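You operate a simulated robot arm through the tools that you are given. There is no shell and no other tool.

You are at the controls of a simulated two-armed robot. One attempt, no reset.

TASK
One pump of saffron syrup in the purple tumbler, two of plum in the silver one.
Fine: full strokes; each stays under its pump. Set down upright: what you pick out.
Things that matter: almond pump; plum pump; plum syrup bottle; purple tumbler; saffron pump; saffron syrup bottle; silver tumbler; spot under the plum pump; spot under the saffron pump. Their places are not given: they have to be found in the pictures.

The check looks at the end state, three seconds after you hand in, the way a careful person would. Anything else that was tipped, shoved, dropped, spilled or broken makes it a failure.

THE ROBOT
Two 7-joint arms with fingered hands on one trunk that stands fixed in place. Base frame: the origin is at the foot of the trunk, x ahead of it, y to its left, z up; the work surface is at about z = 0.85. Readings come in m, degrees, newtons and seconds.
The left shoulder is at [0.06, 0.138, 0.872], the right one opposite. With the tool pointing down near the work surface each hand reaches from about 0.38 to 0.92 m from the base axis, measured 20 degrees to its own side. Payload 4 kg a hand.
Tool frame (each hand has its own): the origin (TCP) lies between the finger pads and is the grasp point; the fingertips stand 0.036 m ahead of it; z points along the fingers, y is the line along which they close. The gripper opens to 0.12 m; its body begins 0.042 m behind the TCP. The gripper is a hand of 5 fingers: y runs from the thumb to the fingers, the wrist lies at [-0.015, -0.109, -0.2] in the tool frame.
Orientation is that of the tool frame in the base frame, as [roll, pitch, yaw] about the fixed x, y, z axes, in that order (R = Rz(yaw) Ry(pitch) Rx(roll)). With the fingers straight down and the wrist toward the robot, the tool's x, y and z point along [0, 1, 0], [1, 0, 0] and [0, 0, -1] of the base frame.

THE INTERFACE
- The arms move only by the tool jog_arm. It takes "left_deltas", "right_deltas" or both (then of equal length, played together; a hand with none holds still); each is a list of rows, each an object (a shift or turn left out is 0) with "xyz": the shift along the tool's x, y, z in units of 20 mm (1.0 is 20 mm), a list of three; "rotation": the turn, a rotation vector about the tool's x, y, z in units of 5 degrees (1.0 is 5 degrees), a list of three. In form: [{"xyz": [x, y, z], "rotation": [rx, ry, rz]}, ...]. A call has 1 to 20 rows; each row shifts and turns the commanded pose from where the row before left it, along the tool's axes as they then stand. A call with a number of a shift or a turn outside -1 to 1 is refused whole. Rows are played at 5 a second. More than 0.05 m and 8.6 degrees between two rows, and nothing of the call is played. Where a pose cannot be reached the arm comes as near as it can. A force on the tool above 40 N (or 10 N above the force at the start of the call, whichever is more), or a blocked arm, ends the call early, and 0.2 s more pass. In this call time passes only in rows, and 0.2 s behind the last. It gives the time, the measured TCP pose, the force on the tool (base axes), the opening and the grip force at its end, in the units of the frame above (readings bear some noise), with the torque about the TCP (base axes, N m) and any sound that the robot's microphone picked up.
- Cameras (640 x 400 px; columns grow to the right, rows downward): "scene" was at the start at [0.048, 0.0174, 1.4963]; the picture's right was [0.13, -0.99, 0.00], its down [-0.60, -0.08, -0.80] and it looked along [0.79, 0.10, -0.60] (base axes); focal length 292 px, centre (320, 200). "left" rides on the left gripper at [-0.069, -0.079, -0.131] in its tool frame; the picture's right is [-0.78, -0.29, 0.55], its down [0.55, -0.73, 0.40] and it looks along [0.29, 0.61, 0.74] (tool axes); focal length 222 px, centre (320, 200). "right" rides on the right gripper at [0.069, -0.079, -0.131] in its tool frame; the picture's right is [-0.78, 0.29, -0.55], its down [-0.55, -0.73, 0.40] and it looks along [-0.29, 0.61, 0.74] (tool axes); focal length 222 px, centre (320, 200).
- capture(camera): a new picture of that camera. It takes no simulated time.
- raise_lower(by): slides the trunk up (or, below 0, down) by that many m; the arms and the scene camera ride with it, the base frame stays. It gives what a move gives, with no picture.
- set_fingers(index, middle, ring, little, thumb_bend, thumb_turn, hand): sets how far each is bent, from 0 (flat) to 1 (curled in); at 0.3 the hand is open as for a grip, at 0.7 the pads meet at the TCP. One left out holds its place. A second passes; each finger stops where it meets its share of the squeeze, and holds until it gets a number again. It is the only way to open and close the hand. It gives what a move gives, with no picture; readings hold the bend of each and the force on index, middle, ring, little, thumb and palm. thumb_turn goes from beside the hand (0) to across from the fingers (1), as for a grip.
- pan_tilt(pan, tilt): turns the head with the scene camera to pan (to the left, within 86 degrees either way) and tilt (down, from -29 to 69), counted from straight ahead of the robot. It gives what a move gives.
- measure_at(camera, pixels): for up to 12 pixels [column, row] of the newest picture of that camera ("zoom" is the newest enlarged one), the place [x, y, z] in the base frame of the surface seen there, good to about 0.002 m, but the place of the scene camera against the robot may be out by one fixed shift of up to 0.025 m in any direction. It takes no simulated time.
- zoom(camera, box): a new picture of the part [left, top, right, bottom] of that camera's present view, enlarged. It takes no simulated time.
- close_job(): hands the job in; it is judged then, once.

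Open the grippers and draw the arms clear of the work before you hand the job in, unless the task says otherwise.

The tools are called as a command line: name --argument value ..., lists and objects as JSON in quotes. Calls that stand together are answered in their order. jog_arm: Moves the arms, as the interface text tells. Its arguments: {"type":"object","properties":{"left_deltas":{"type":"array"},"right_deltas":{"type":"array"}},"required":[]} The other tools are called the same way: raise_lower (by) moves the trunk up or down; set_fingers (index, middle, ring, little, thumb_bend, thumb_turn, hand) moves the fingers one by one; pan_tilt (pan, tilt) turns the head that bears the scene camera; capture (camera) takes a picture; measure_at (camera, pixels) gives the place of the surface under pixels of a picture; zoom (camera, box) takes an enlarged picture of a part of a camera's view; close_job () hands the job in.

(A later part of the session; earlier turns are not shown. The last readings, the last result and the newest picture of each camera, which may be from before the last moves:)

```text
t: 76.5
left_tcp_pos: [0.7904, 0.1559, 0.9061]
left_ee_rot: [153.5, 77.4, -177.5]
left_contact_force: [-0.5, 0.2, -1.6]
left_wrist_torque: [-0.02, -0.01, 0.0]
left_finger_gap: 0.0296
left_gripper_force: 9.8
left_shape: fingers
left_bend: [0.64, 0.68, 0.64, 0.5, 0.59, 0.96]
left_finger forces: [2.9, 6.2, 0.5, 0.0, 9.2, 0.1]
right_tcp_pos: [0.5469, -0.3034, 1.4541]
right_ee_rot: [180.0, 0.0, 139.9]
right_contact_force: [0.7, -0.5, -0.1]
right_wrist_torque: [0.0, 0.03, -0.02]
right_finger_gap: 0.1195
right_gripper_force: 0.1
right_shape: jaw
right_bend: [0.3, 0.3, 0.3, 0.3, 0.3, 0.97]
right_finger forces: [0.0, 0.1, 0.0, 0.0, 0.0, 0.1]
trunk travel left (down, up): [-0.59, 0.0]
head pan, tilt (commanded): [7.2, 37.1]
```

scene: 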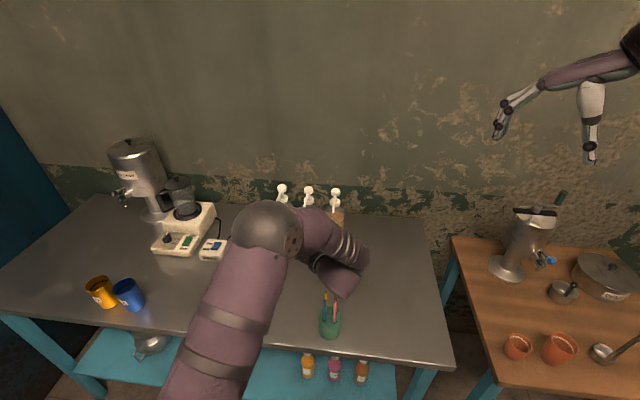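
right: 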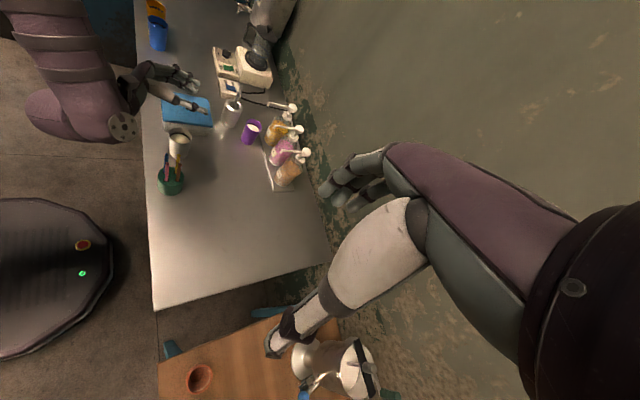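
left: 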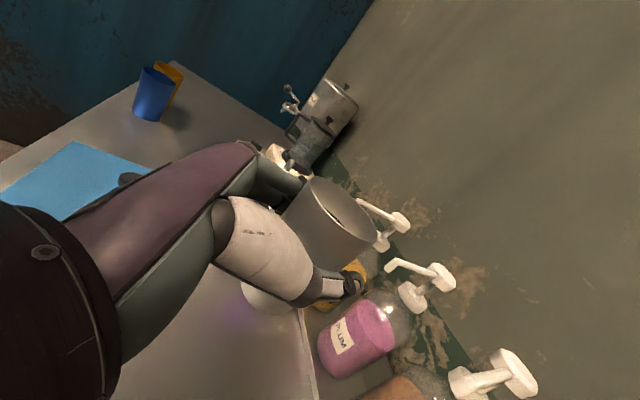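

Contact may be starting (−1.6 N). I check the base and rim heights once more and lower another 1 mm.

jog_arm --left_deltas '[{"xyz": [0.049, -0.005, 0.0097]}]'

zoom --camera "left" --box '[220, 140, 420, 330]'

measure_at --camera "zoom" --pixels '[[300, 82], [320, 78], [437, 200], [400, 210], [340, 165], [300, 125], [410, 160], [430, 180], [370, 190], [420, 213], [210, 360], [250, 360]]'

```text
t: 76.9
left_tcp_pos: [0.791, 0.156, 0.9061]
left_ee_rot: [152.7, 77.4, -178.1]
left_contact_force: [-0.7, -0.8, -1.1]
left_wrist_torque: [0.0, 0.0, 0.0]
left_finger_gap: 0.0297
left_gripper_force: 9.4
left_shape: fingers
left_bend: [0.64, 0.68, 0.64, 0.5, 0.59, 0.96]
left_finger forces: [2.8, 6.1, 0.5, 0.1, 9.2, 0.0]
right_tcp_pos: [0.547, -0.3026, 1.4542]
right_ee_rot: [-180.0, -0.1, 140.1]
right_contact_force: [-0.5, 0.5, 0.0]
right_wrist_torque: [-0.02, 0.0, 0.02]
right_finger_gap: 0.12
right_gripper_force: 0.0
right_shape: jaw
right_bend: [0.3, 0.3, 0.3, 0.3, 0.3, 0.97]
right_finger forces: [0.0, 0.0, 0.1, 0.0, 0.0, 0.0]
trunk travel left (down, up): [-0.59, 0.0]
head pan, tilt (commanded): [7.2, 37.1]
```

```text
2.11 times, centred on (320, 235) of left
```

zoom: 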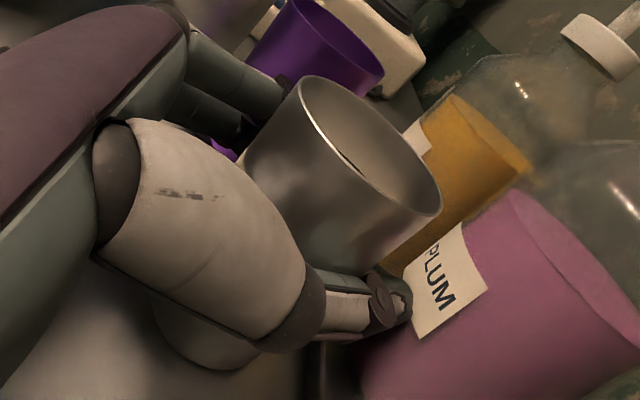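

```text
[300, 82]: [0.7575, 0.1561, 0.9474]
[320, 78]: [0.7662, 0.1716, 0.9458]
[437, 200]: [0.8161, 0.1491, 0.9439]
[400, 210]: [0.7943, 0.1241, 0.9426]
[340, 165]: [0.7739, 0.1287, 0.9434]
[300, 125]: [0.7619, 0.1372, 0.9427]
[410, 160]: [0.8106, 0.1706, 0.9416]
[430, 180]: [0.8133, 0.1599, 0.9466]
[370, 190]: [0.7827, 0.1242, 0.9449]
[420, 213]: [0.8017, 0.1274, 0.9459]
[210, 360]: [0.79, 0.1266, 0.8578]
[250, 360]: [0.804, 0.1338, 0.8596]
```

The rim is at its resting height (≈0.945) and the base is touching. I ease the grip, fingers and thumb together.

set_fingers --hand "left" --index 0.6 --middle 0.65 --ring 0.59 --little 0.5 --thumb_bend 0.56

set_fingers --hand "left" --index 0.56 --middle 0.6 --ring 0.56 --little 0.5 --thumb_bend 0.5

zoom --camera "left" --box '[220, 140, 420, 330]'

zoom --camera "right" --box '[220, 100, 290, 160]'

```text
t: 77.9
left_tcp_pos: [0.7901, 0.157, 0.906]
left_ee_rot: [153.0, 77.4, -177.8]
left_contact_force: [0.6, 0.2, -0.1]
left_wrist_torque: [0.02, -0.02, 0.0]
left_finger_gap: 0.0363
left_gripper_force: 0.1
left_shape: fingers
left_bend: [0.6, 0.65, 0.59, 0.5, 0.56, 0.97]
left_finger forces: [0.2, 0.0, 0.0, 0.1, 0.6, 0.0]
right_tcp_pos: [0.5472, -0.3038, 1.4542]
right_ee_rot: [179.9, 0.0, 140.1]
right_contact_force: [0.3, 0.0, -0.1]
right_wrist_torque: [-0.02, 0.02, 0.0]
right_finger_gap: 0.1198
right_gripper_force: 0.0
right_shape: jaw
right_bend: [0.3, 0.3, 0.3, 0.3, 0.3, 0.97]
right_finger forces: [0.0, 0.1, 0.0, 0.0, 0.0, 0.1]
trunk travel left (down, up): [-0.59, 0.0]
head pan, tilt (commanded): [7.2, 37.1]
```

```text
t: 78.9
left_tcp_pos: [0.7907, 0.1559, 0.9055]
left_ee_rot: [153.0, 77.4, -177.8]
left_contact_force: [0.1, -0.5, 0.4]
left_wrist_torque: [0.01, 0.03, 0.03]
left_finger_gap: 0.0504
left_gripper_force: 0.2
left_shape: fingers
left_bend: [0.56, 0.6, 0.56, 0.5, 0.5, 0.97]
left_finger forces: [0.0, 0.0, 0.1, 0.0, 0.0, 0.0]
right_tcp_pos: [0.5472, -0.303, 1.4543]
right_ee_rot: [-180.0, 0.0, 140.0]
right_contact_force: [-0.5, 0.5, -0.6]
right_wrist_torque: [0.0, 0.04, -0.03]
right_finger_gap: 0.1198
right_gripper_force: 0.1
right_shape: jaw
right_bend: [0.3, 0.3, 0.3, 0.3, 0.3, 0.97]
right_finger forces: [0.0, 0.0, 0.1, 0.0, 0.1, 0.0]
trunk travel left (down, up): [-0.59, 0.0]
head pan, tilt (commanded): [7.2, 37.1]
```

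```text
2.11 times, centred on (320, 235) of left
```

zoom: 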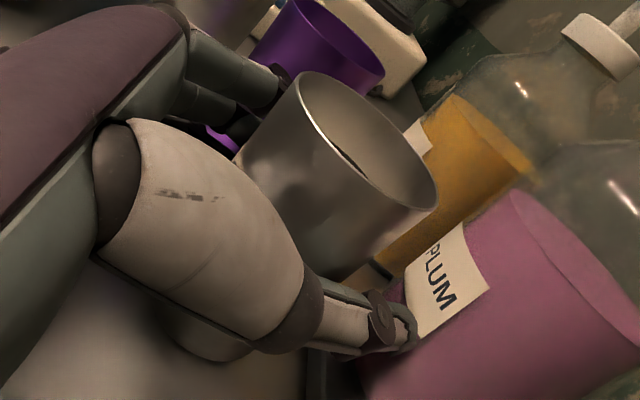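

```text
6.67 times, centred on (255, 130) of right
```

zoom: 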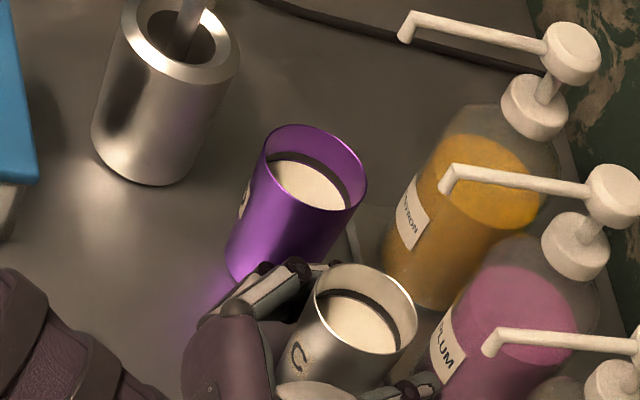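

Silver stands free and upright. I open a little more (fingers ~0.53, thumb 0.42) for a clean vertical exit.

set_fingers --hand "left" --index 0.52 --middle 0.56 --ring 0.52 --little 0.48 --thumb_bend 0.42

zoom --camera "left" --box '[220, 140, 420, 330]'

zoom --camera "right" --box '[220, 100, 290, 160]'

```text
t: 79.9
left_tcp_pos: [0.7898, 0.1566, 0.9065]
left_ee_rot: [152.8, 77.4, -178.1]
left_contact_force: [-0.1, -0.5, 1.0]
left_wrist_torque: [-0.04, 0.0, -0.01]
left_finger_gap: 0.0683
left_gripper_force: 0.1
left_shape: fingers
left_bend: [0.52, 0.56, 0.52, 0.48, 0.42, 0.97]
left_finger forces: [0.0, 0.0, 0.1, 0.1, 0.0, 0.0]
right_tcp_pos: [0.547, -0.3029, 1.4534]
right_ee_rot: [180.0, 0.1, 140.0]
right_contact_force: [0.5, -0.1, -0.4]
right_wrist_torque: [0.03, 0.02, 0.01]
right_finger_gap: 0.1197
right_gripper_force: 0.0
right_shape: jaw
right_bend: [0.3, 0.3, 0.3, 0.3, 0.3, 0.97]
right_finger forces: [0.0, 0.0, 0.1, 0.0, 0.1, 0.0]
trunk travel left (down, up): [-0.59, 0.0]
head pan, tilt (commanded): [7.2, 37.1]
```

```text
2.11 times, centred on (320, 235) of left
```

zoom: 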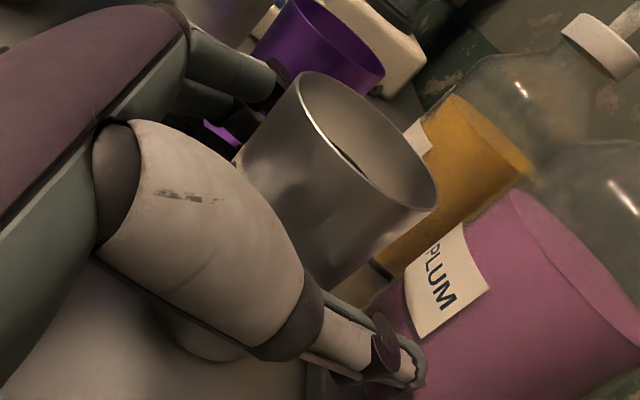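

```text
6.67 times, centred on (255, 130) of right
```

zoom: 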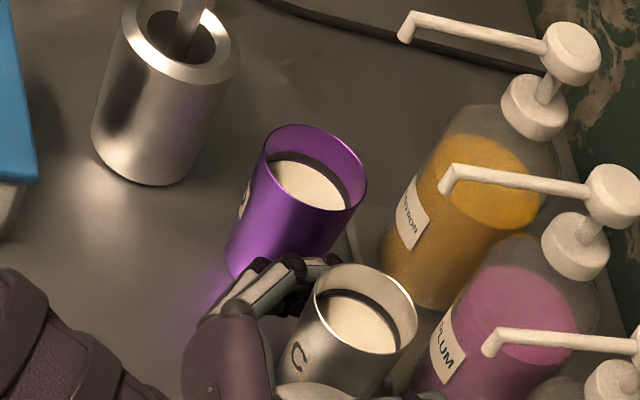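

No contacts. I rise 10 mm slowly and check.

jog_arm --left_deltas '[{"xyz": [-0.122, 0.012, -0.024]}, {"xyz": [-0.122, 0.012, -0.024]}, {"xyz": [-0.122, 0.012, -0.024]}, {"xyz": [-0.122, 0.012, -0.024]}]'

zoom --camera "right" --box '[220, 100, 290, 160]'

```text
t: 80.9
left_tcp_pos: [0.7902, 0.1558, 0.9142]
left_ee_rot: [153.4, 77.4, -177.5]
left_contact_force: [0.6, -0.7, -1.0]
left_wrist_torque: [-0.02, -0.02, 0.03]
left_finger_gap: 0.0681
left_gripper_force: 0.2
left_shape: fingers
left_bend: [0.52, 0.56, 0.52, 0.48, 0.42, 0.97]
left_finger forces: [0.0, 0.0, 0.1, 0.0, 0.0, 0.0]
right_tcp_pos: [0.5477, -0.3035, 1.4557]
right_ee_rot: [180.0, 0.0, 140.0]
right_contact_force: [-0.4, -1.1, -0.2]
right_wrist_torque: [0.0, 0.0, 0.03]
right_finger_gap: 0.1195
right_gripper_force: 0.0
right_shape: jaw
right_bend: [0.3, 0.3, 0.3, 0.3, 0.3, 0.97]
right_finger forces: [0.0, 0.1, 0.0, 0.1, 0.0, 0.1]
trunk travel left (down, up): [-0.59, 0.0]
head pan, tilt (commanded): [7.2, 37.1]
```

```text
6.67 times, centred on (255, 130) of right
```

zoom: 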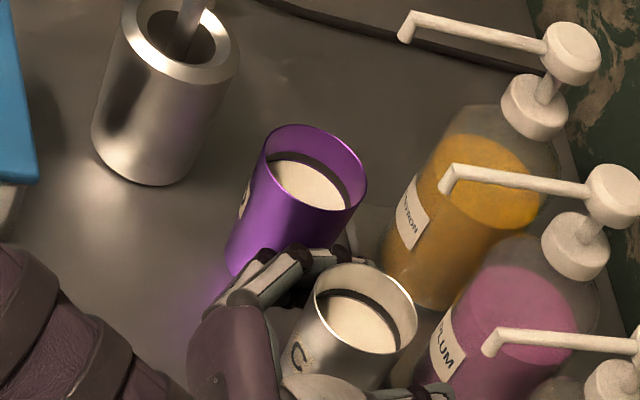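

Both tumblers are still. I continue up 38 mm.

jog_arm --left_deltas '[{"xyz": [-0.309, 0.031, -0.061]}, {"xyz": [-0.309, 0.031, -0.061]}, {"xyz": [-0.309, 0.031, -0.061]}, {"xyz": [-0.309, 0.031, -0.061]}, {"xyz": [-0.309, 0.031, -0.061]}, {"xyz": [-0.309, 0.031, -0.061]}]'

zoom --camera "right" --box '[210, 90, 300, 170]'

capture --camera "left"

```text
t: 82.3
left_tcp_pos: [0.7921, 0.1568, 0.9535]
left_ee_rot: [152.7, 77.4, -178.0]
left_contact_force: [0.6, 0.1, 0.0]
left_wrist_torque: [0.04, 0.03, 0.0]
left_finger_gap: 0.0682
left_gripper_force: 0.1
left_shape: fingers
left_bend: [0.52, 0.56, 0.52, 0.48, 0.42, 0.97]
left_finger forces: [0.0, 0.0, 0.0, 0.0, 0.0, 0.1]
right_tcp_pos: [0.5468, -0.3026, 1.4547]
right_ee_rot: [180.0, -0.1, 139.9]
right_contact_force: [0.2, 0.3, -0.1]
right_wrist_torque: [-0.04, 0.0, 0.0]
right_finger_gap: 0.1199
right_gripper_force: 0.0
right_shape: jaw
right_bend: [0.3, 0.3, 0.3, 0.3, 0.3, 0.97]
right_finger forces: [0.1, 0.0, 0.1, 0.1, 0.0, 0.0]
trunk travel left (down, up): [-0.59, 0.0]
head pan, tilt (commanded): [7.2, 37.1]
```

```text
5.00 times, centred on (255, 130) of right
```

zoom: 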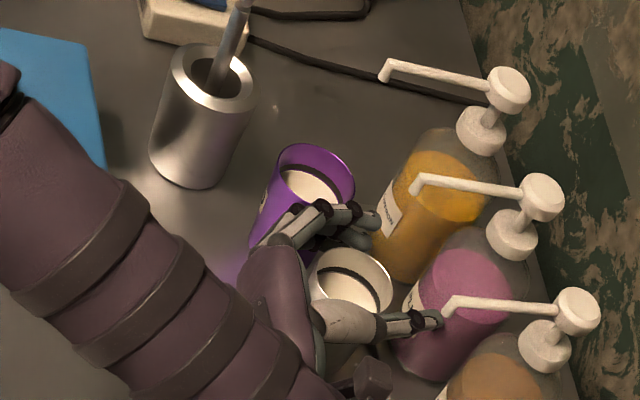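

```text
taken
```

left: 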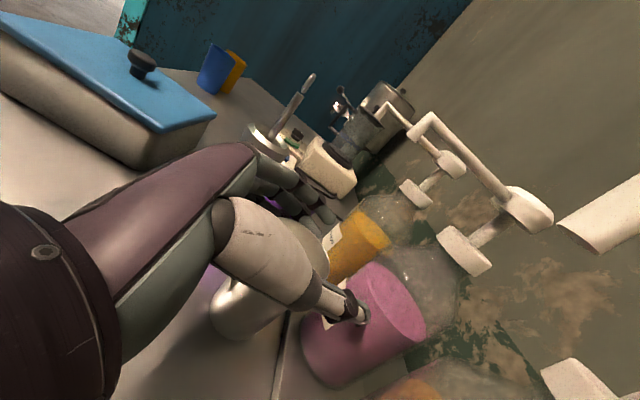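

Clear. I rise another 45 mm, keeping the fingers beside (not under) the spout, then withdraw backward.

jog_arm --left_deltas '[{"xyz": [-0.366, 0.037, -0.073]}, {"xyz": [-0.366, 0.037, -0.073]}, {"xyz": [-0.366, 0.037, -0.073]}, {"xyz": [-0.366, 0.037, -0.073]}, {"xyz": [-0.366, 0.037, -0.073]}, {"xyz": [-0.366, 0.037, -0.073]}]'

zoom --camera "right" --box '[210, 90, 300, 170]'

measure_at --camera "zoom" --pixels '[[330, 175], [350, 180], [370, 185], [300, 190], [415, 190], [385, 355], [400, 365], [445, 310], [420, 310], [360, 290]]'

```text
t: 83.7
left_tcp_pos: [0.7896, 0.1547, 0.9988]
left_ee_rot: [152.8, 77.4, -178.1]
left_contact_force: [0.0, 1.4, -1.0]
left_wrist_torque: [-0.01, 0.01, 0.02]
left_finger_gap: 0.0682
left_gripper_force: 0.0
left_shape: fingers
left_bend: [0.52, 0.56, 0.52, 0.48, 0.42, 0.97]
left_finger forces: [0.0, 0.1, 0.0, 0.0, 0.0, 0.0]
right_tcp_pos: [0.5479, -0.3025, 1.4546]
right_ee_rot: [179.9, 0.0, 139.9]
right_contact_force: [0.4, 0.3, 0.7]
right_wrist_torque: [0.01, 0.02, -0.01]
right_finger_gap: 0.1195
right_gripper_force: 0.1
right_shape: jaw
right_bend: [0.3, 0.3, 0.3, 0.3, 0.3, 0.97]
right_finger forces: [0.1, 0.1, 0.0, 0.0, 0.0, 0.0]
trunk travel left (down, up): [-0.59, 0.0]
head pan, tilt (commanded): [7.2, 37.1]
```

```text
5.00 times, centred on (255, 130) of right
```

zoom: 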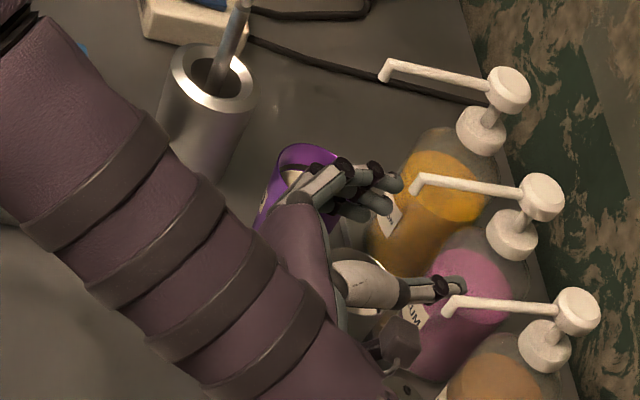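

```text
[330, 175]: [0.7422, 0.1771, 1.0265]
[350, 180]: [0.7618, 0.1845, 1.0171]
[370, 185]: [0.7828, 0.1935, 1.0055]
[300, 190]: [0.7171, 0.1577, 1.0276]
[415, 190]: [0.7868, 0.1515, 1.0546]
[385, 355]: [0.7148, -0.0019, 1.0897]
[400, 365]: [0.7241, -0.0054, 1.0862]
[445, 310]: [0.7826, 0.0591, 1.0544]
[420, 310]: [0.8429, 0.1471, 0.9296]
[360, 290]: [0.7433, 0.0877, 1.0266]
```

The index tip is 0.04 m left of the plum spout, box 0.08 m from the almond spout. I withdraw 0.12 m along −tool z.

jog_arm --left_deltas '[{"xyz": [-0.05, 0, -0.75]}, {"xyz": [-0.05, 0, -0.75]}, {"xyz": [-0.05, 0, -0.75]}, {"xyz": [-0.05, 0, -0.75]}, {"xyz": [-0.05, 0, -0.75]}, {"xyz": [-0.05, 0, -0.75]}, {"xyz": [-0.05, 0, -0.75]}, {"xyz": [-0.05, 0, -0.75]}]'

zoom --camera "right" --box '[210, 90, 300, 170]'

measure_at --camera "zoom" --pixels '[[388, 290], [330, 260], [375, 320], [320, 290], [350, 250], [355, 185], [330, 225], [310, 148], [280, 175], [415, 192], [384, 78], [360, 270]]'

```text
t: 85.5
left_tcp_pos: [0.6897, 0.0975, 1.0298]
left_ee_rot: [153.4, 77.4, -177.5]
left_contact_force: [-0.3, 0.1, -0.2]
left_wrist_torque: [-0.01, -0.02, 0.0]
left_finger_gap: 0.0684
left_gripper_force: 0.1
left_shape: fingers
left_bend: [0.52, 0.56, 0.52, 0.48, 0.42, 0.97]
left_finger forces: [0.0, 0.0, 0.0, 0.1, 0.0, 0.0]
right_tcp_pos: [0.5467, -0.3031, 1.4557]
right_ee_rot: [-180.0, 0.0, 140.0]
right_contact_force: [-1.5, -1.2, -1.1]
right_wrist_torque: [0.01, -0.01, -0.03]
right_finger_gap: 0.1198
right_gripper_force: 0.1
right_shape: jaw
right_bend: [0.3, 0.3, 0.3, 0.3, 0.3, 0.97]
right_finger forces: [0.0, 0.0, 0.1, 0.0, 0.0, 0.1]
trunk travel left (down, up): [-0.59, 0.0]
head pan, tilt (commanded): [7.2, 37.1]
```

```text
5.00 times, centred on (255, 130) of right
```

zoom: 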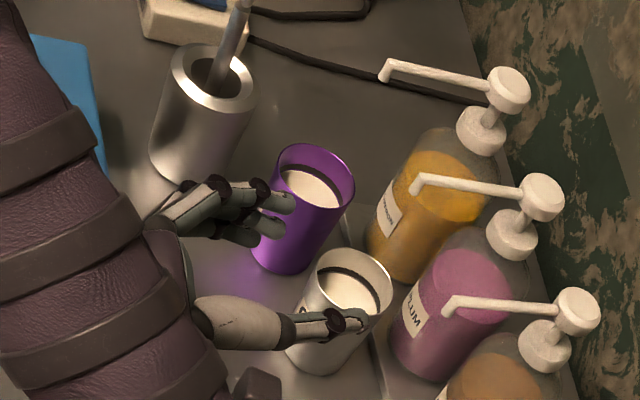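

```text
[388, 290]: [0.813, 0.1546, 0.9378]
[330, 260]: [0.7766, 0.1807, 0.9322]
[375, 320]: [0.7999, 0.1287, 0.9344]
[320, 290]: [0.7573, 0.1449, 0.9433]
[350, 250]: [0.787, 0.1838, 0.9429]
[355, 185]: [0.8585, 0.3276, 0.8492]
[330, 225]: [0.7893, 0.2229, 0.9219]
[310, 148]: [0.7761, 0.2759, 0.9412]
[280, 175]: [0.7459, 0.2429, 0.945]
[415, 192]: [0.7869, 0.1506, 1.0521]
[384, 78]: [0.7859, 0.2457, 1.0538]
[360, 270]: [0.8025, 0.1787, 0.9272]
```

Silver sits exactly under the plum spout (centre ≈(0.785, 0.1545)) and purple at (0.776, 0.248) under saffron. Now for pumping: I move the left hand up and back into free space, to turn its fingers downward.

jog_arm --left_deltas '[{"xyz": [-0.939, 0.1, -0.6]}, {"xyz": [-0.939, 0.653, -0.316]}, {"xyz": [-0.939, 0.653, -0.316]}, {"xyz": [-0.939, 0.653, -0.316]}, {"xyz": [-0.939, 0.653, -0.316]}, {"xyz": [-0.939, 0.653, -0.316]}, {"xyz": [-0.939, 0.653, -0.316]}, {"xyz": [-0.939, 0.653, -0.316]}, {"xyz": [-0.939, 0.653, -0.316]}, {"xyz": [-0.939, 0.653, -0.316]}, {"xyz": [-0.939, 0.653, -0.316]}, {"xyz": [-0.939, 0.653, -0.316]}]'

capture --camera "right"

capture --camera "scene"

```text
t: 88.1
left_tcp_pos: [0.6003, 0.1884, 1.2796]
left_ee_rot: [153.2, 77.4, -177.7]
left_contact_force: [0.3, 0.2, -0.5]
left_wrist_torque: [0.02, -0.01, 0.02]
left_finger_gap: 0.0686
left_gripper_force: 0.1
left_shape: fingers
left_bend: [0.52, 0.56, 0.52, 0.48, 0.42, 0.97]
left_finger forces: [0.1, 0.1, 0.0, 0.0, 0.0, 0.0]
right_tcp_pos: [0.5455, -0.3026, 1.4545]
right_ee_rot: [-179.9, 0.0, 139.9]
right_contact_force: [0.2, 0.1, -0.1]
right_wrist_torque: [0.01, 0.01, 0.01]
right_finger_gap: 0.1197
right_gripper_force: 0.1
right_shape: jaw
right_bend: [0.3, 0.3, 0.3, 0.3, 0.3, 0.97]
right_finger forces: [0.0, 0.1, 0.1, 0.0, 0.0, 0.0]
trunk travel left (down, up): [-0.59, 0.0]
head pan, tilt (commanded): [7.2, 37.1]
```

```text
taken
```

right: 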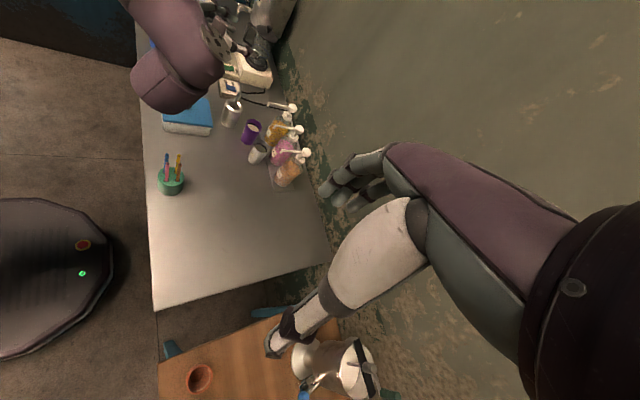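

```text
taken
```

scene: 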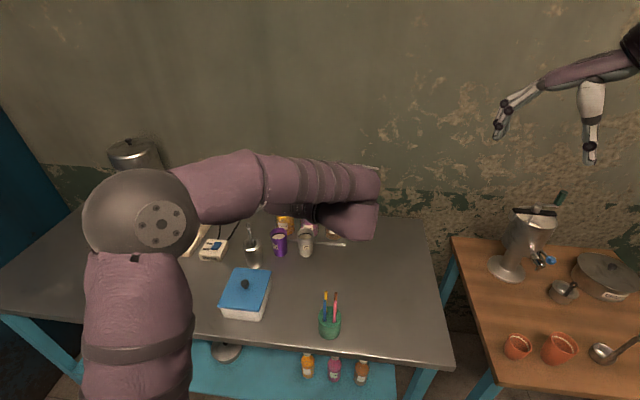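

The scene is in order. While the view is clear, I zoom on the pumps from the right camera and measure head, stem and collar heights, and the wall behind.

zoom --camera "right" --box '[255, 90, 325, 150]'

measure_at --camera "zoom" --pixels '[[350, 105], [350, 85], [352, 125], [330, 108], [372, 110], [320, 150], [315, 130], [380, 255], [430, 200], [500, 100], [330, 165], [345, 120]]'

```text
6.67 times, centred on (290, 120) of right
```

zoom: 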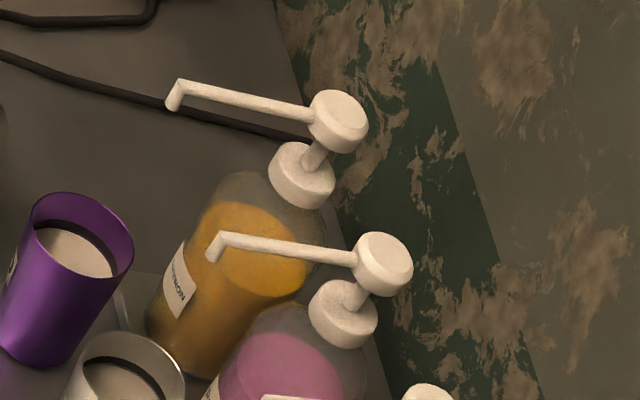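

```text
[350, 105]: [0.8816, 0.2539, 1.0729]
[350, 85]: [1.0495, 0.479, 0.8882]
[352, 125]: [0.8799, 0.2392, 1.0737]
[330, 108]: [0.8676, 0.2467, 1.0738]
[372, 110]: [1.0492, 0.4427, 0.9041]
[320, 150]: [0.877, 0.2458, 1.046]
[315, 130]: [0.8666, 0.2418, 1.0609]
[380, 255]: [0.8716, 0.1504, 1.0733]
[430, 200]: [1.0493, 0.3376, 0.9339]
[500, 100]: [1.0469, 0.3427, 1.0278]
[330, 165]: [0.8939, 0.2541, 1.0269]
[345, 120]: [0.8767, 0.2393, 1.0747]
```

Wall is at x≈1.049; pump head top at z≈1.074 (centre ≈(0.876, 0.2475), radius ≈0.016), collar top ≈1.027, so the stroke is at most ~0.028 m. Now I turn the left hand to fingers-down (wrist toward the robot) in one smooth rotation.

jog_arm --left_deltas '[{"rotation": [0.809, 0.418, 0.93]}, {"rotation": [0.809, 0.418, 0.93]}, {"rotation": [0.809, 0.418, 0.93]}, {"rotation": [0.809, 0.418, 0.93]}, {"rotation": [0.809, 0.418, 0.93]}, {"rotation": [0.809, 0.418, 0.93]}, {"rotation": [0.809, 0.418, 0.93]}, {"rotation": [0.809, 0.418, 0.93]}, {"rotation": [0.809, 0.418, 0.93]}, {"rotation": [0.809, 0.418, 0.93]}, {"rotation": [0.809, 0.418, 0.93]}, {"rotation": [0.809, 0.418, 0.93]}, {"rotation": [0.809, 0.418, 0.93]}, {"rotation": [0.809, 0.418, 0.93]}, {"rotation": [0.809, 0.418, 0.93]}, {"rotation": [0.809, 0.418, 0.93]}, {"rotation": [0.809, 0.418, 0.93]}, {"rotation": [0.809, 0.418, 0.93]}, {"rotation": [0.809, 0.418, 0.93]}, {"rotation": [0.809, 0.418, 0.93]}]'

capture --camera "scene"

capture --camera "left"

```text
t: 92.3
left_tcp_pos: [0.6016, 0.1893, 1.2793]
left_ee_rot: [-179.9, -0.2, 90.0]
left_contact_force: [0.6, 1.0, 0.1]
left_wrist_torque: [-0.02, 0.01, 0.04]
left_finger_gap: 0.0686
left_gripper_force: 0.0
left_shape: fingers
left_bend: [0.52, 0.56, 0.52, 0.48, 0.42, 0.97]
left_finger forces: [0.0, 0.1, 0.0, 0.0, 0.0, 0.0]
right_tcp_pos: [0.5471, -0.3032, 1.4544]
right_ee_rot: [-179.9, 0.0, 139.9]
right_contact_force: [0.1, -0.9, 0.1]
right_wrist_torque: [0.02, 0.03, -0.01]
right_finger_gap: 0.1196
right_gripper_force: 0.0
right_shape: jaw
right_bend: [0.3, 0.3, 0.3, 0.3, 0.3, 0.97]
right_finger forces: [0.0, 0.1, 0.0, 0.0, 0.1, 0.0]
trunk travel left (down, up): [-0.59, 0.0]
head pan, tilt (commanded): [7.2, 37.1]
```

```text
taken
```

scene: 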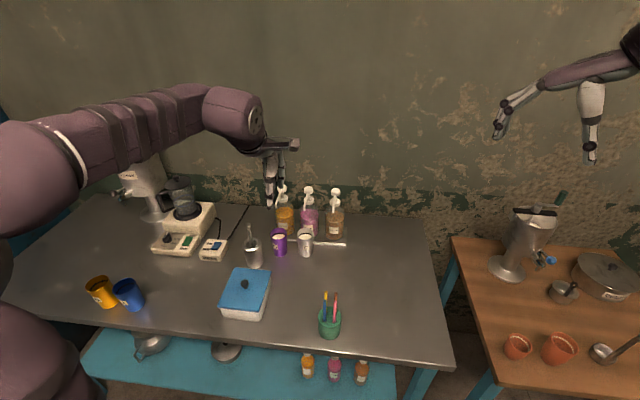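

```text
taken
```

left: 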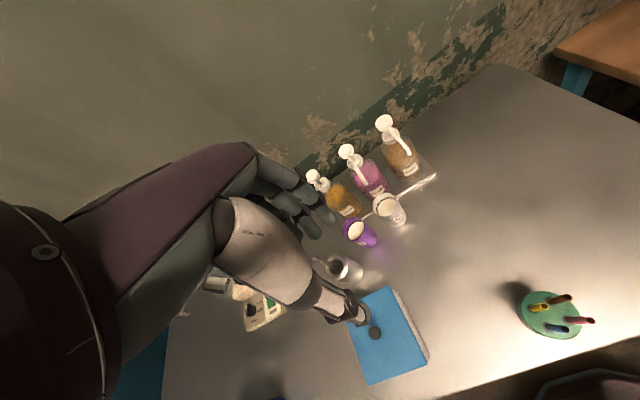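

The hand now points straight down with the wrist toward me. I set the fingers to 0.36 (tips as vertical columns) and swing the thumb out to 0.2 so it clears the spout.

set_fingers --hand "left" --index 0.36 --middle 0.36 --ring 0.36 --little 0.36 --thumb_bend 0.15

jog_arm --left_deltas '[{"xyz": [0.246, 0.908, 0.333]}, {"xyz": [0.246, 0.908, 0.333]}, {"xyz": [0.246, 0.908, 0.333]}, {"xyz": [0.246, 0.908, 0.333]}, {"xyz": [0.246, 0.908, 0.333]}, {"xyz": [0.246, 0.908, 0.333]}, {"xyz": [0.246, 0.908, 0.333]}, {"xyz": [0.246, 0.908, 0.333]}, {"xyz": [0.246, 0.908, 0.333]}, {"xyz": [0.246, 0.908, 0.333]}, {"xyz": [0.246, 0.908, 0.333]}, {"xyz": [0.246, 0.908, 0.333]}]'

capture --camera "scene"

capture --camera "left"

zoom --camera "right" --box '[220, 60, 340, 160]'

```text
t: 93.3
left_tcp_pos: [0.5997, 0.1873, 1.2804]
left_ee_rot: [-180.0, -0.1, 90.1]
left_contact_force: [0.4, -0.3, 0.1]
left_wrist_torque: [0.01, -0.01, -0.03]
left_finger_gap: 0.1229
left_gripper_force: 0.1
left_shape: fingers
left_bend: [0.36, 0.36, 0.36, 0.36, 0.15, 0.97]
left_finger forces: [0.0, 0.0, 0.0, 0.1, 0.0, 0.0]
right_tcp_pos: [0.5467, -0.3033, 1.4541]
right_ee_rot: [180.0, 0.0, 139.9]
right_contact_force: [-0.5, 1.5, -0.3]
right_wrist_torque: [0.02, -0.03, 0.01]
right_finger_gap: 0.1198
right_gripper_force: 0.0
right_shape: jaw
right_bend: [0.3, 0.3, 0.3, 0.3, 0.3, 0.97]
right_finger forces: [0.0, 0.0, 0.0, 0.0, 0.0, 0.0]
trunk travel left (down, up): [-0.59, 0.0]
head pan, tilt (commanded): [7.2, 37.1]
```

```text
t: 95.9
left_tcp_pos: [0.7997, 0.2433, 1.2053]
left_ee_rot: [-180.0, -0.1, 90.2]
left_contact_force: [0.3, -0.9, 0.1]
left_wrist_torque: [-0.01, -0.04, 0.01]
left_finger_gap: 0.123
left_gripper_force: 0.1
left_shape: fingers
left_bend: [0.36, 0.36, 0.36, 0.36, 0.15, 0.97]
left_finger forces: [0.1, 0.1, 0.1, 0.1, 0.0, 0.1]
left hand out of reach, approached as far as the arm can: row 12
right_tcp_pos: [0.5451, -0.3029, 1.455]
right_ee_rot: [180.0, 0.1, 139.9]
right_contact_force: [-0.7, 0.5, 0.1]
right_wrist_torque: [0.04, -0.03, -0.01]
right_finger_gap: 0.1197
right_gripper_force: 0.1
right_shape: jaw
right_bend: [0.3, 0.3, 0.3, 0.3, 0.3, 0.97]
right_finger forces: [0.0, 0.1, 0.0, 0.1, 0.0, 0.0]
trunk travel left (down, up): [-0.59, 0.0]
head pan, tilt (commanded): [7.2, 37.1]
```

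```text
taken
```

scene: 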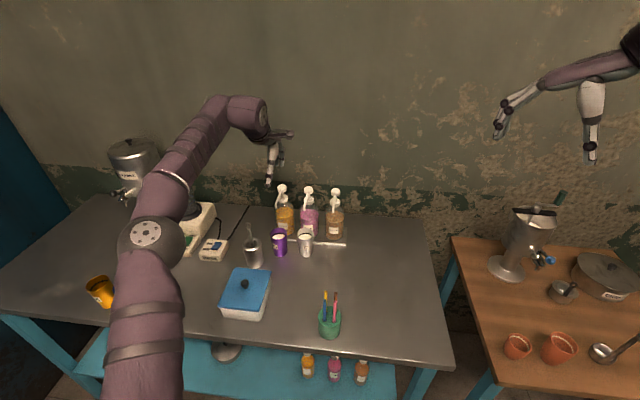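

```text
taken
```

left: 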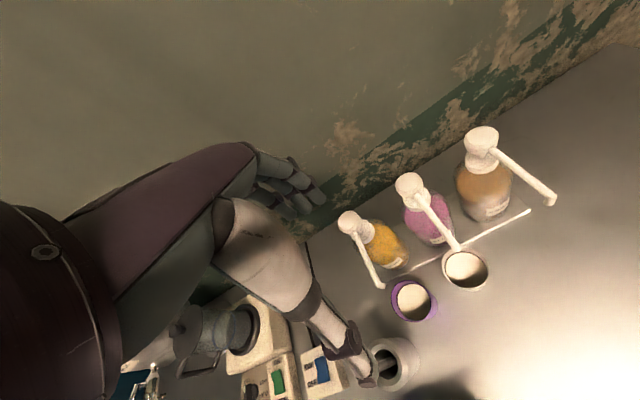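

```text
4.00 times, centred on (280, 110) of right
```

zoom: 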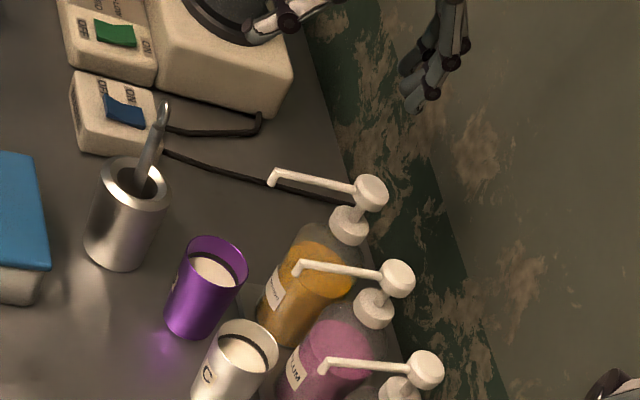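

At this height the reach ends at x≈0.80; lower down it will be fine. I measure the fingertips' positions relative to the TCP in the left and right pictures.

measure_at --camera "left" --pixels '[[318, 197], [308, 207], [298, 205], [285, 210], [312, 188], [295, 185], [280, 190], [310, 200], [350, 222], [345, 215], [380, 285], [375, 380]]'

measure_at --camera "zoom" --pixels '[[415, 105], [430, 95], [410, 90], [420, 80], [440, 70], [412, 100], [455, 50], [405, 70]]'

```text
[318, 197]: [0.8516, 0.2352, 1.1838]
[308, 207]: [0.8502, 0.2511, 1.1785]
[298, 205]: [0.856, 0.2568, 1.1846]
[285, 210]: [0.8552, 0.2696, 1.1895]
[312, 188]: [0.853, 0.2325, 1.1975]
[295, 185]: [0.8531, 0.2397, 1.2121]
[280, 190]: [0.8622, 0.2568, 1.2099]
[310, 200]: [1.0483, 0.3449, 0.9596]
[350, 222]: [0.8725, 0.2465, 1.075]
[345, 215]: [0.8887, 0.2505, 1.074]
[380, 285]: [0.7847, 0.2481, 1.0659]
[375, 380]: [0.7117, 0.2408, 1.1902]
```

```text
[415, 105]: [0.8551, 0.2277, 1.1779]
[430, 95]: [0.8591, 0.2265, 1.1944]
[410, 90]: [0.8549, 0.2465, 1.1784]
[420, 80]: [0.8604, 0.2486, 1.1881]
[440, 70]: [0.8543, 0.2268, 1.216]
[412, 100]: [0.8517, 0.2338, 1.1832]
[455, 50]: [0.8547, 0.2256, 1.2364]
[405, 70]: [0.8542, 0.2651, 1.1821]
```

Fingertips sit +0.059 m ahead of and 0.028 m below the TCP, the middle finger at +0.0055 m in y. I lower 50 mm (tips stay ≥0.05 m above the head) and see where the hand settles.

jog_arm --left_deltas '[{"xyz": [0, 0, 0.8]}, {"xyz": [0, 0, 0.8]}, {"xyz": [0, 0, 0.8]}]'

capture --camera "left"

zoom --camera "right" --box '[240, 70, 340, 150]'

```text
t: 96.7
left_tcp_pos: [0.8006, 0.2434, 1.1566]
left_ee_rot: [180.0, 0.0, 90.1]
left_contact_force: [-0.8, 0.3, 0.0]
left_wrist_torque: [0.0, 0.0, -0.01]
left_finger_gap: 0.123
left_gripper_force: 0.1
left_shape: fingers
left_bend: [0.36, 0.36, 0.36, 0.36, 0.15, 0.97]
left_finger forces: [0.2, 0.0, 0.1, 0.1, 0.0, 0.1]
right_tcp_pos: [0.5458, -0.3035, 1.454]
right_ee_rot: [180.0, 0.0, 140.0]
right_contact_force: [-0.7, -0.6, 0.0]
right_wrist_torque: [0.01, 0.01, 0.0]
right_finger_gap: 0.1198
right_gripper_force: 0.1
right_shape: jaw
right_bend: [0.3, 0.3, 0.3, 0.3, 0.3, 0.97]
right_finger forces: [0.1, 0.0, 0.1, 0.1, 0.1, 0.0]
trunk travel left (down, up): [-0.59, 0.0]
head pan, tilt (commanded): [7.2, 37.1]
```

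```text
taken
```

left: 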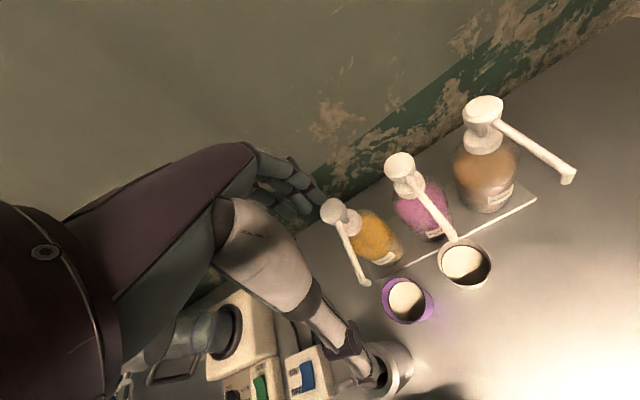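

```text
5.00 times, centred on (290, 110) of right
```

zoom: 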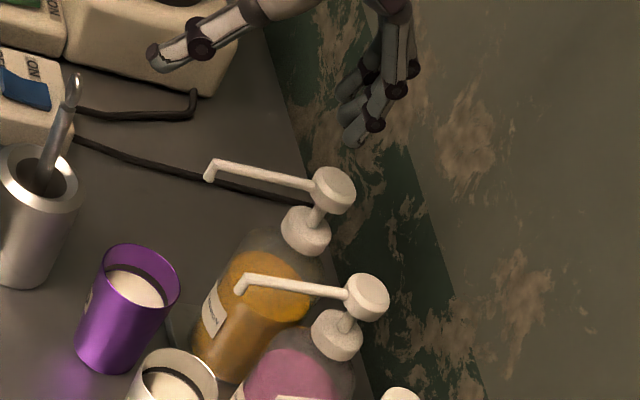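

The hand is at (0.8006, 0.2434, 1.157). I lower 30 mm more and move 16.5 mm forward to put the middle fingertip over the head's centre.

jog_arm --left_deltas '[{"xyz": [0, 0, 0.75]}, {"xyz": [0, 0, 0.75]}, {"xyz": [-0.035, 0.41, 0]}, {"xyz": [-0.035, 0.41, 0]}]'

capture --camera "left"

zoom --camera "right" --box '[240, 70, 340, 150]'

measure_at --camera "zoom" --pixels '[[330, 185], [345, 175], [325, 160], [335, 165], [345, 150], [355, 170], [320, 190], [350, 195], [330, 150], [315, 150], [305, 150], [325, 145]]'

```text
t: 97.7
left_tcp_pos: [0.8196, 0.2392, 1.1287]
left_ee_rot: [180.0, 0.0, 90.2]
left_contact_force: [-0.6, 0.2, -0.4]
left_wrist_torque: [-0.03, 0.05, 0.0]
left_finger_gap: 0.1229
left_gripper_force: 0.0
left_shape: fingers
left_bend: [0.36, 0.36, 0.36, 0.36, 0.15, 0.97]
left_finger forces: [0.0, 0.0, 0.1, 0.0, 0.0, 0.0]
right_tcp_pos: [0.547, -0.3034, 1.4549]
right_ee_rot: [180.0, -0.1, 140.0]
right_contact_force: [-0.6, 0.1, -0.1]
right_wrist_torque: [0.02, 0.03, -0.02]
right_finger_gap: 0.12
right_gripper_force: 0.0
right_shape: jaw
right_bend: [0.3, 0.3, 0.3, 0.3, 0.3, 0.97]
right_finger forces: [0.0, 0.0, 0.1, 0.1, 0.1, 0.1]
trunk travel left (down, up): [-0.59, 0.0]
head pan, tilt (commanded): [7.2, 37.1]
```

```text
taken
```

left: 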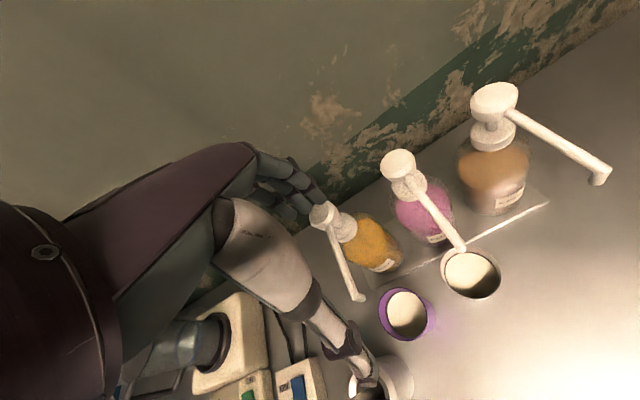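

```text
5.00 times, centred on (290, 110) of right
```

zoom: 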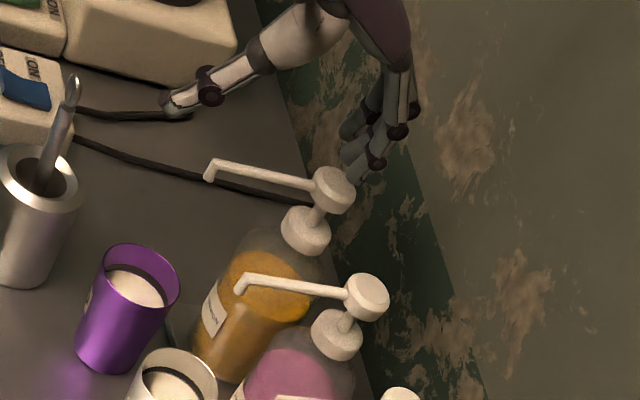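

```text
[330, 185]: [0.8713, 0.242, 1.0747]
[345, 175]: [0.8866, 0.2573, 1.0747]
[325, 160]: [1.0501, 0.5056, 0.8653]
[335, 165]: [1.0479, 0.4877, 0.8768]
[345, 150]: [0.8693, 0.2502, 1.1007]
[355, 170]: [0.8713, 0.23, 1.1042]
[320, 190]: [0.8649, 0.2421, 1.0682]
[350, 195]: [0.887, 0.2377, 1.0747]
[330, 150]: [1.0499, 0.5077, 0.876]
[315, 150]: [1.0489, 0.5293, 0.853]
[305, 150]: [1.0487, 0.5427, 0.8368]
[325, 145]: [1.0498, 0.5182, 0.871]
```

The tips (z≈1.100) hover over the saffron head (top 1.0747), middle finger aligned with its centre. I lower to about 3 mm above contact and check the alignment.

jog_arm --left_deltas '[{"xyz": [0, -0.05, 0.35]}, {"xyz": [0, -0.05, 0.35]}, {"xyz": [0, 0, 0.35]}]'

zoom --camera "left" --box '[230, 130, 400, 300]'

zoom --camera "right" --box '[260, 80, 330, 140]'

measure_at --camera "zoom" --pixels '[[330, 115], [345, 125], [320, 130], [350, 110], [365, 115], [340, 100], [325, 100], [315, 105], [370, 90], [350, 90], [335, 85], [310, 120]]'

```text
t: 98.5
left_tcp_pos: [0.8164, 0.2399, 1.1106]
left_ee_rot: [179.9, -0.1, 90.2]
left_contact_force: [0.5, 0.3, 3.2]
left_wrist_torque: [0.02, -0.21, -0.02]
left_finger_gap: 0.1231
left_gripper_force: 1.5
left_shape: fingers
left_bend: [0.36, 0.36, 0.36, 0.36, 0.15, 0.97]
left_finger forces: [0.1, 2.8, 0.0, 0.0, 0.1, 0.0]
right_tcp_pos: [0.5465, -0.3032, 1.4547]
right_ee_rot: [179.9, 0.0, 139.9]
right_contact_force: [0.2, -0.3, 0.1]
right_wrist_torque: [0.01, 0.02, 0.01]
right_finger_gap: 0.1196
right_gripper_force: 0.1
right_shape: jaw
right_bend: [0.3, 0.3, 0.3, 0.3, 0.3, 0.97]
right_finger forces: [0.0, 0.0, 0.0, 0.0, 0.1, 0.0]
trunk travel left (down, up): [-0.59, 0.0]
head pan, tilt (commanded): [7.2, 37.1]
```

```text
2.35 times, centred on (315, 215) of left
```

zoom: 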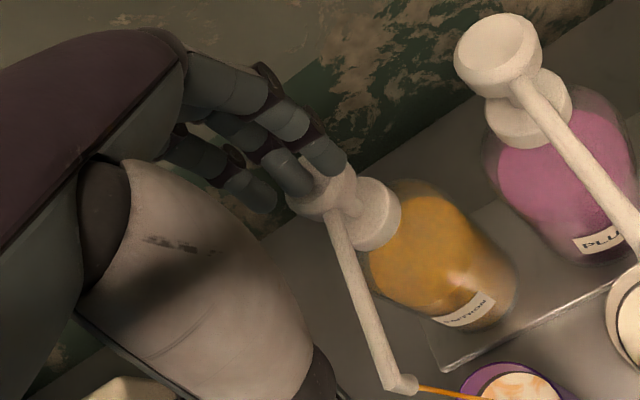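

```text
6.67 times, centred on (295, 110) of right
```

zoom: 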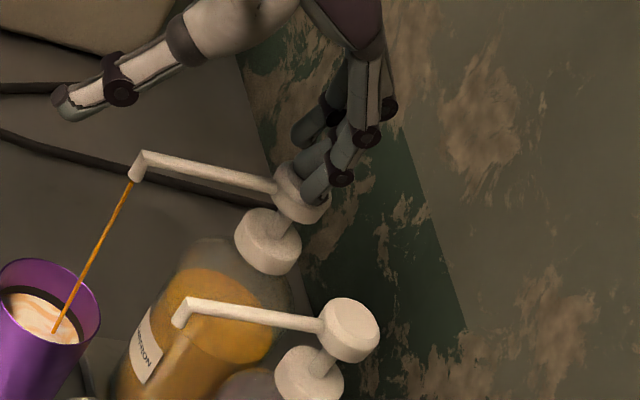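

```text
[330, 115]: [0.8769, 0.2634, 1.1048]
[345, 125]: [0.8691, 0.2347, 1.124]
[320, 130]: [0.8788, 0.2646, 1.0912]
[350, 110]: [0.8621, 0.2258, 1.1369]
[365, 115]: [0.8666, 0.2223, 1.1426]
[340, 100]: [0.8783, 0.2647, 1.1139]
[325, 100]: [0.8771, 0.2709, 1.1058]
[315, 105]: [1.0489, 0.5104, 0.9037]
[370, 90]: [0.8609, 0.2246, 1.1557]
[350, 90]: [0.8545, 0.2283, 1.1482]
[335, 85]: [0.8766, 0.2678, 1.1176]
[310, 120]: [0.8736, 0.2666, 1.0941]
```

The middle finger already touches (2.8 N) and saffron is flowing into the purple tumbler — the stroke has begun. I carry straight on down to finish the full stroke without letting up.

jog_arm --left_deltas '[{"xyz": [0, 0, 0.2]}, {"xyz": [0, 0, 0.2]}, {"xyz": [0, 0, 0.2]}, {"xyz": [0, 0, 0.2]}, {"xyz": [0, 0, 0.2]}, {"xyz": [0, 0, 0.2]}, {"xyz": [0, 0, 0.2]}]'

zoom --camera "left" --box '[230, 130, 400, 300]'

zoom --camera "right" --box '[260, 80, 330, 140]'

```text
t: 100.1
left_tcp_pos: [0.8181, 0.2386, 1.094]
left_ee_rot: [178.7, 0.3, 90.2]
left_contact_force: [-4.4, 2.0, 22.0]
left_wrist_torque: [0.09, -1.06, 0.07]
left_finger_gap: 0.1213
left_gripper_force: 10.6
left_shape: fingers
left_bend: [0.36, 0.36, 0.36, 0.36, 0.15, 0.97]
left_finger forces: [11.9, 9.8, 0.0, 0.0, 0.0, 0.0]
right_tcp_pos: [0.5472, -0.3034, 1.454]
right_ee_rot: [-180.0, 0.0, 140.0]
right_contact_force: [0.5, -0.1, -1.1]
right_wrist_torque: [-0.01, 0.04, -0.01]
right_finger_gap: 0.1199
right_gripper_force: 0.1
right_shape: jaw
right_bend: [0.3, 0.3, 0.3, 0.3, 0.3, 0.97]
right_finger forces: [0.0, 0.1, 0.0, 0.1, 0.0, 0.1]
trunk travel left (down, up): [-0.59, 0.0]
head pan, tilt (commanded): [7.2, 37.1]
stopped in row 7 (left hand): the force on the tool passed its limit at 42 N (the readings are from after the stop); the commanded pose is now the measured one
```

```text
2.35 times, centred on (315, 215) of left
```

zoom: 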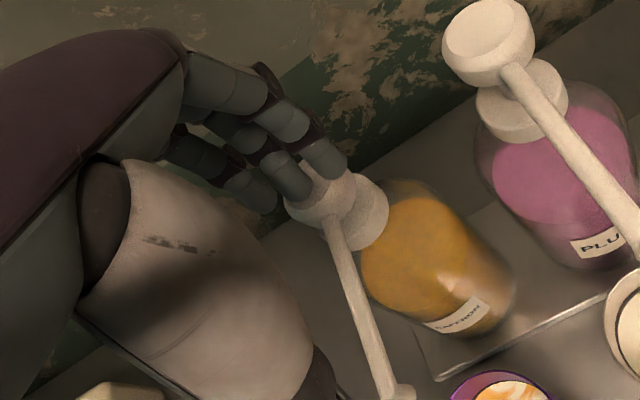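

```text
6.67 times, centred on (295, 110) of right
```

zoom: 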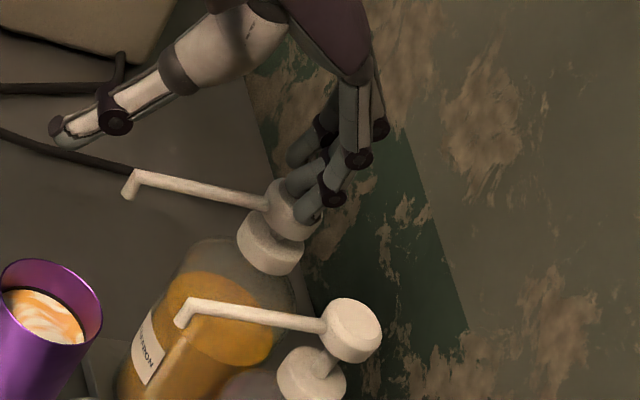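

The force passed 42 N and stopped — the pump seems bottomed (head now resting close to the collar at zoom (275,225)). I check the head height against the collar before releasing.

zoom --camera "right" --box '[280, 90, 310, 120]'

measure_at --camera "zoom" --pixels '[[300, 155], [280, 165], [290, 185], [265, 200], [290, 230], [250, 240], [320, 230], [310, 180], [330, 190], [230, 150]]'

```text
13.33 times, centred on (295, 105) of right
```

zoom: 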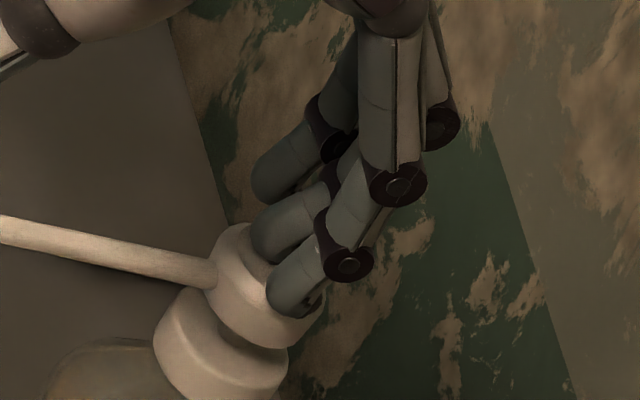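

```text
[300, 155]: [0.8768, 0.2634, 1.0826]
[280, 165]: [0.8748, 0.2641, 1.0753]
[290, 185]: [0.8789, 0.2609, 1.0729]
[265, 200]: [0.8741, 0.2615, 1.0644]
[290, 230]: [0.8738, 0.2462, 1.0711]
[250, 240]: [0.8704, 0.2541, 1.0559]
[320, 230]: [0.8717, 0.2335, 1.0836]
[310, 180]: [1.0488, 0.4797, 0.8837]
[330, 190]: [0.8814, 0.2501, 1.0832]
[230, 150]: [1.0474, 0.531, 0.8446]
```

The head top went from 1.0745 to ≈1.056, a stroke of ≈18.5 mm. While still holding it down, I press a few mm more to confirm it is against its stop.

jog_arm --left_deltas '[{"xyz": [0, 0, 0.12]}, {"xyz": [0, 0, 0.12]}, {"xyz": [0, 0, 0.12]}, {"xyz": [0, 0, 0.12]}]'

zoom --camera "right" --box '[280, 90, 310, 120]'

measure_at --camera "zoom" --pixels '[[245, 240], [240, 250], [250, 235], [235, 260], [230, 300], [220, 335], [190, 310], [210, 345]]'

```text
t: 100.9
left_tcp_pos: [0.8193, 0.2384, 1.0936]
left_ee_rot: [178.2, 0.4, 90.3]
left_contact_force: [-4.9, 2.0, 22.1]
left_wrist_torque: [0.14, -1.08, 0.07]
left_finger_gap: 0.1214
left_gripper_force: 10.5
left_shape: fingers
left_bend: [0.36, 0.36, 0.36, 0.36, 0.15, 0.97]
left_finger forces: [11.1, 10.4, 0.0, 0.0, 0.0, 0.1]
right_tcp_pos: [0.5468, -0.3029, 1.4552]
right_ee_rot: [180.0, 0.0, 140.0]
right_contact_force: [0.7, -0.3, 0.5]
right_wrist_torque: [0.0, 0.0, -0.02]
right_finger_gap: 0.1197
right_gripper_force: 0.2
right_shape: jaw
right_bend: [0.3, 0.3, 0.3, 0.3, 0.3, 0.97]
right_finger forces: [0.0, 0.1, 0.0, 0.1, 0.0, 0.0]
trunk travel left (down, up): [-0.59, 0.0]
head pan, tilt (commanded): [7.2, 37.1]
stopped in row 3 (left hand): the force on the tool passed its limit at 41 N (the readings are from after the stop); the commanded pose is now the measured one
```

```text
13.33 times, centred on (295, 105) of right
```

zoom: 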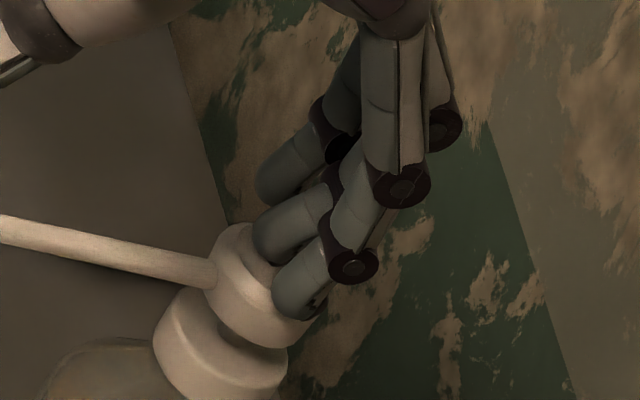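

```text
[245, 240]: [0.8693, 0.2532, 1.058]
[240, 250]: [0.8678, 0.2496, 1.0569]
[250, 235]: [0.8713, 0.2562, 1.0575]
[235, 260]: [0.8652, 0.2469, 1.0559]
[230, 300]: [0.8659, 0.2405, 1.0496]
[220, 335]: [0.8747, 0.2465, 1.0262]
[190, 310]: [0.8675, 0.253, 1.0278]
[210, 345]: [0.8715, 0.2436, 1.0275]
```

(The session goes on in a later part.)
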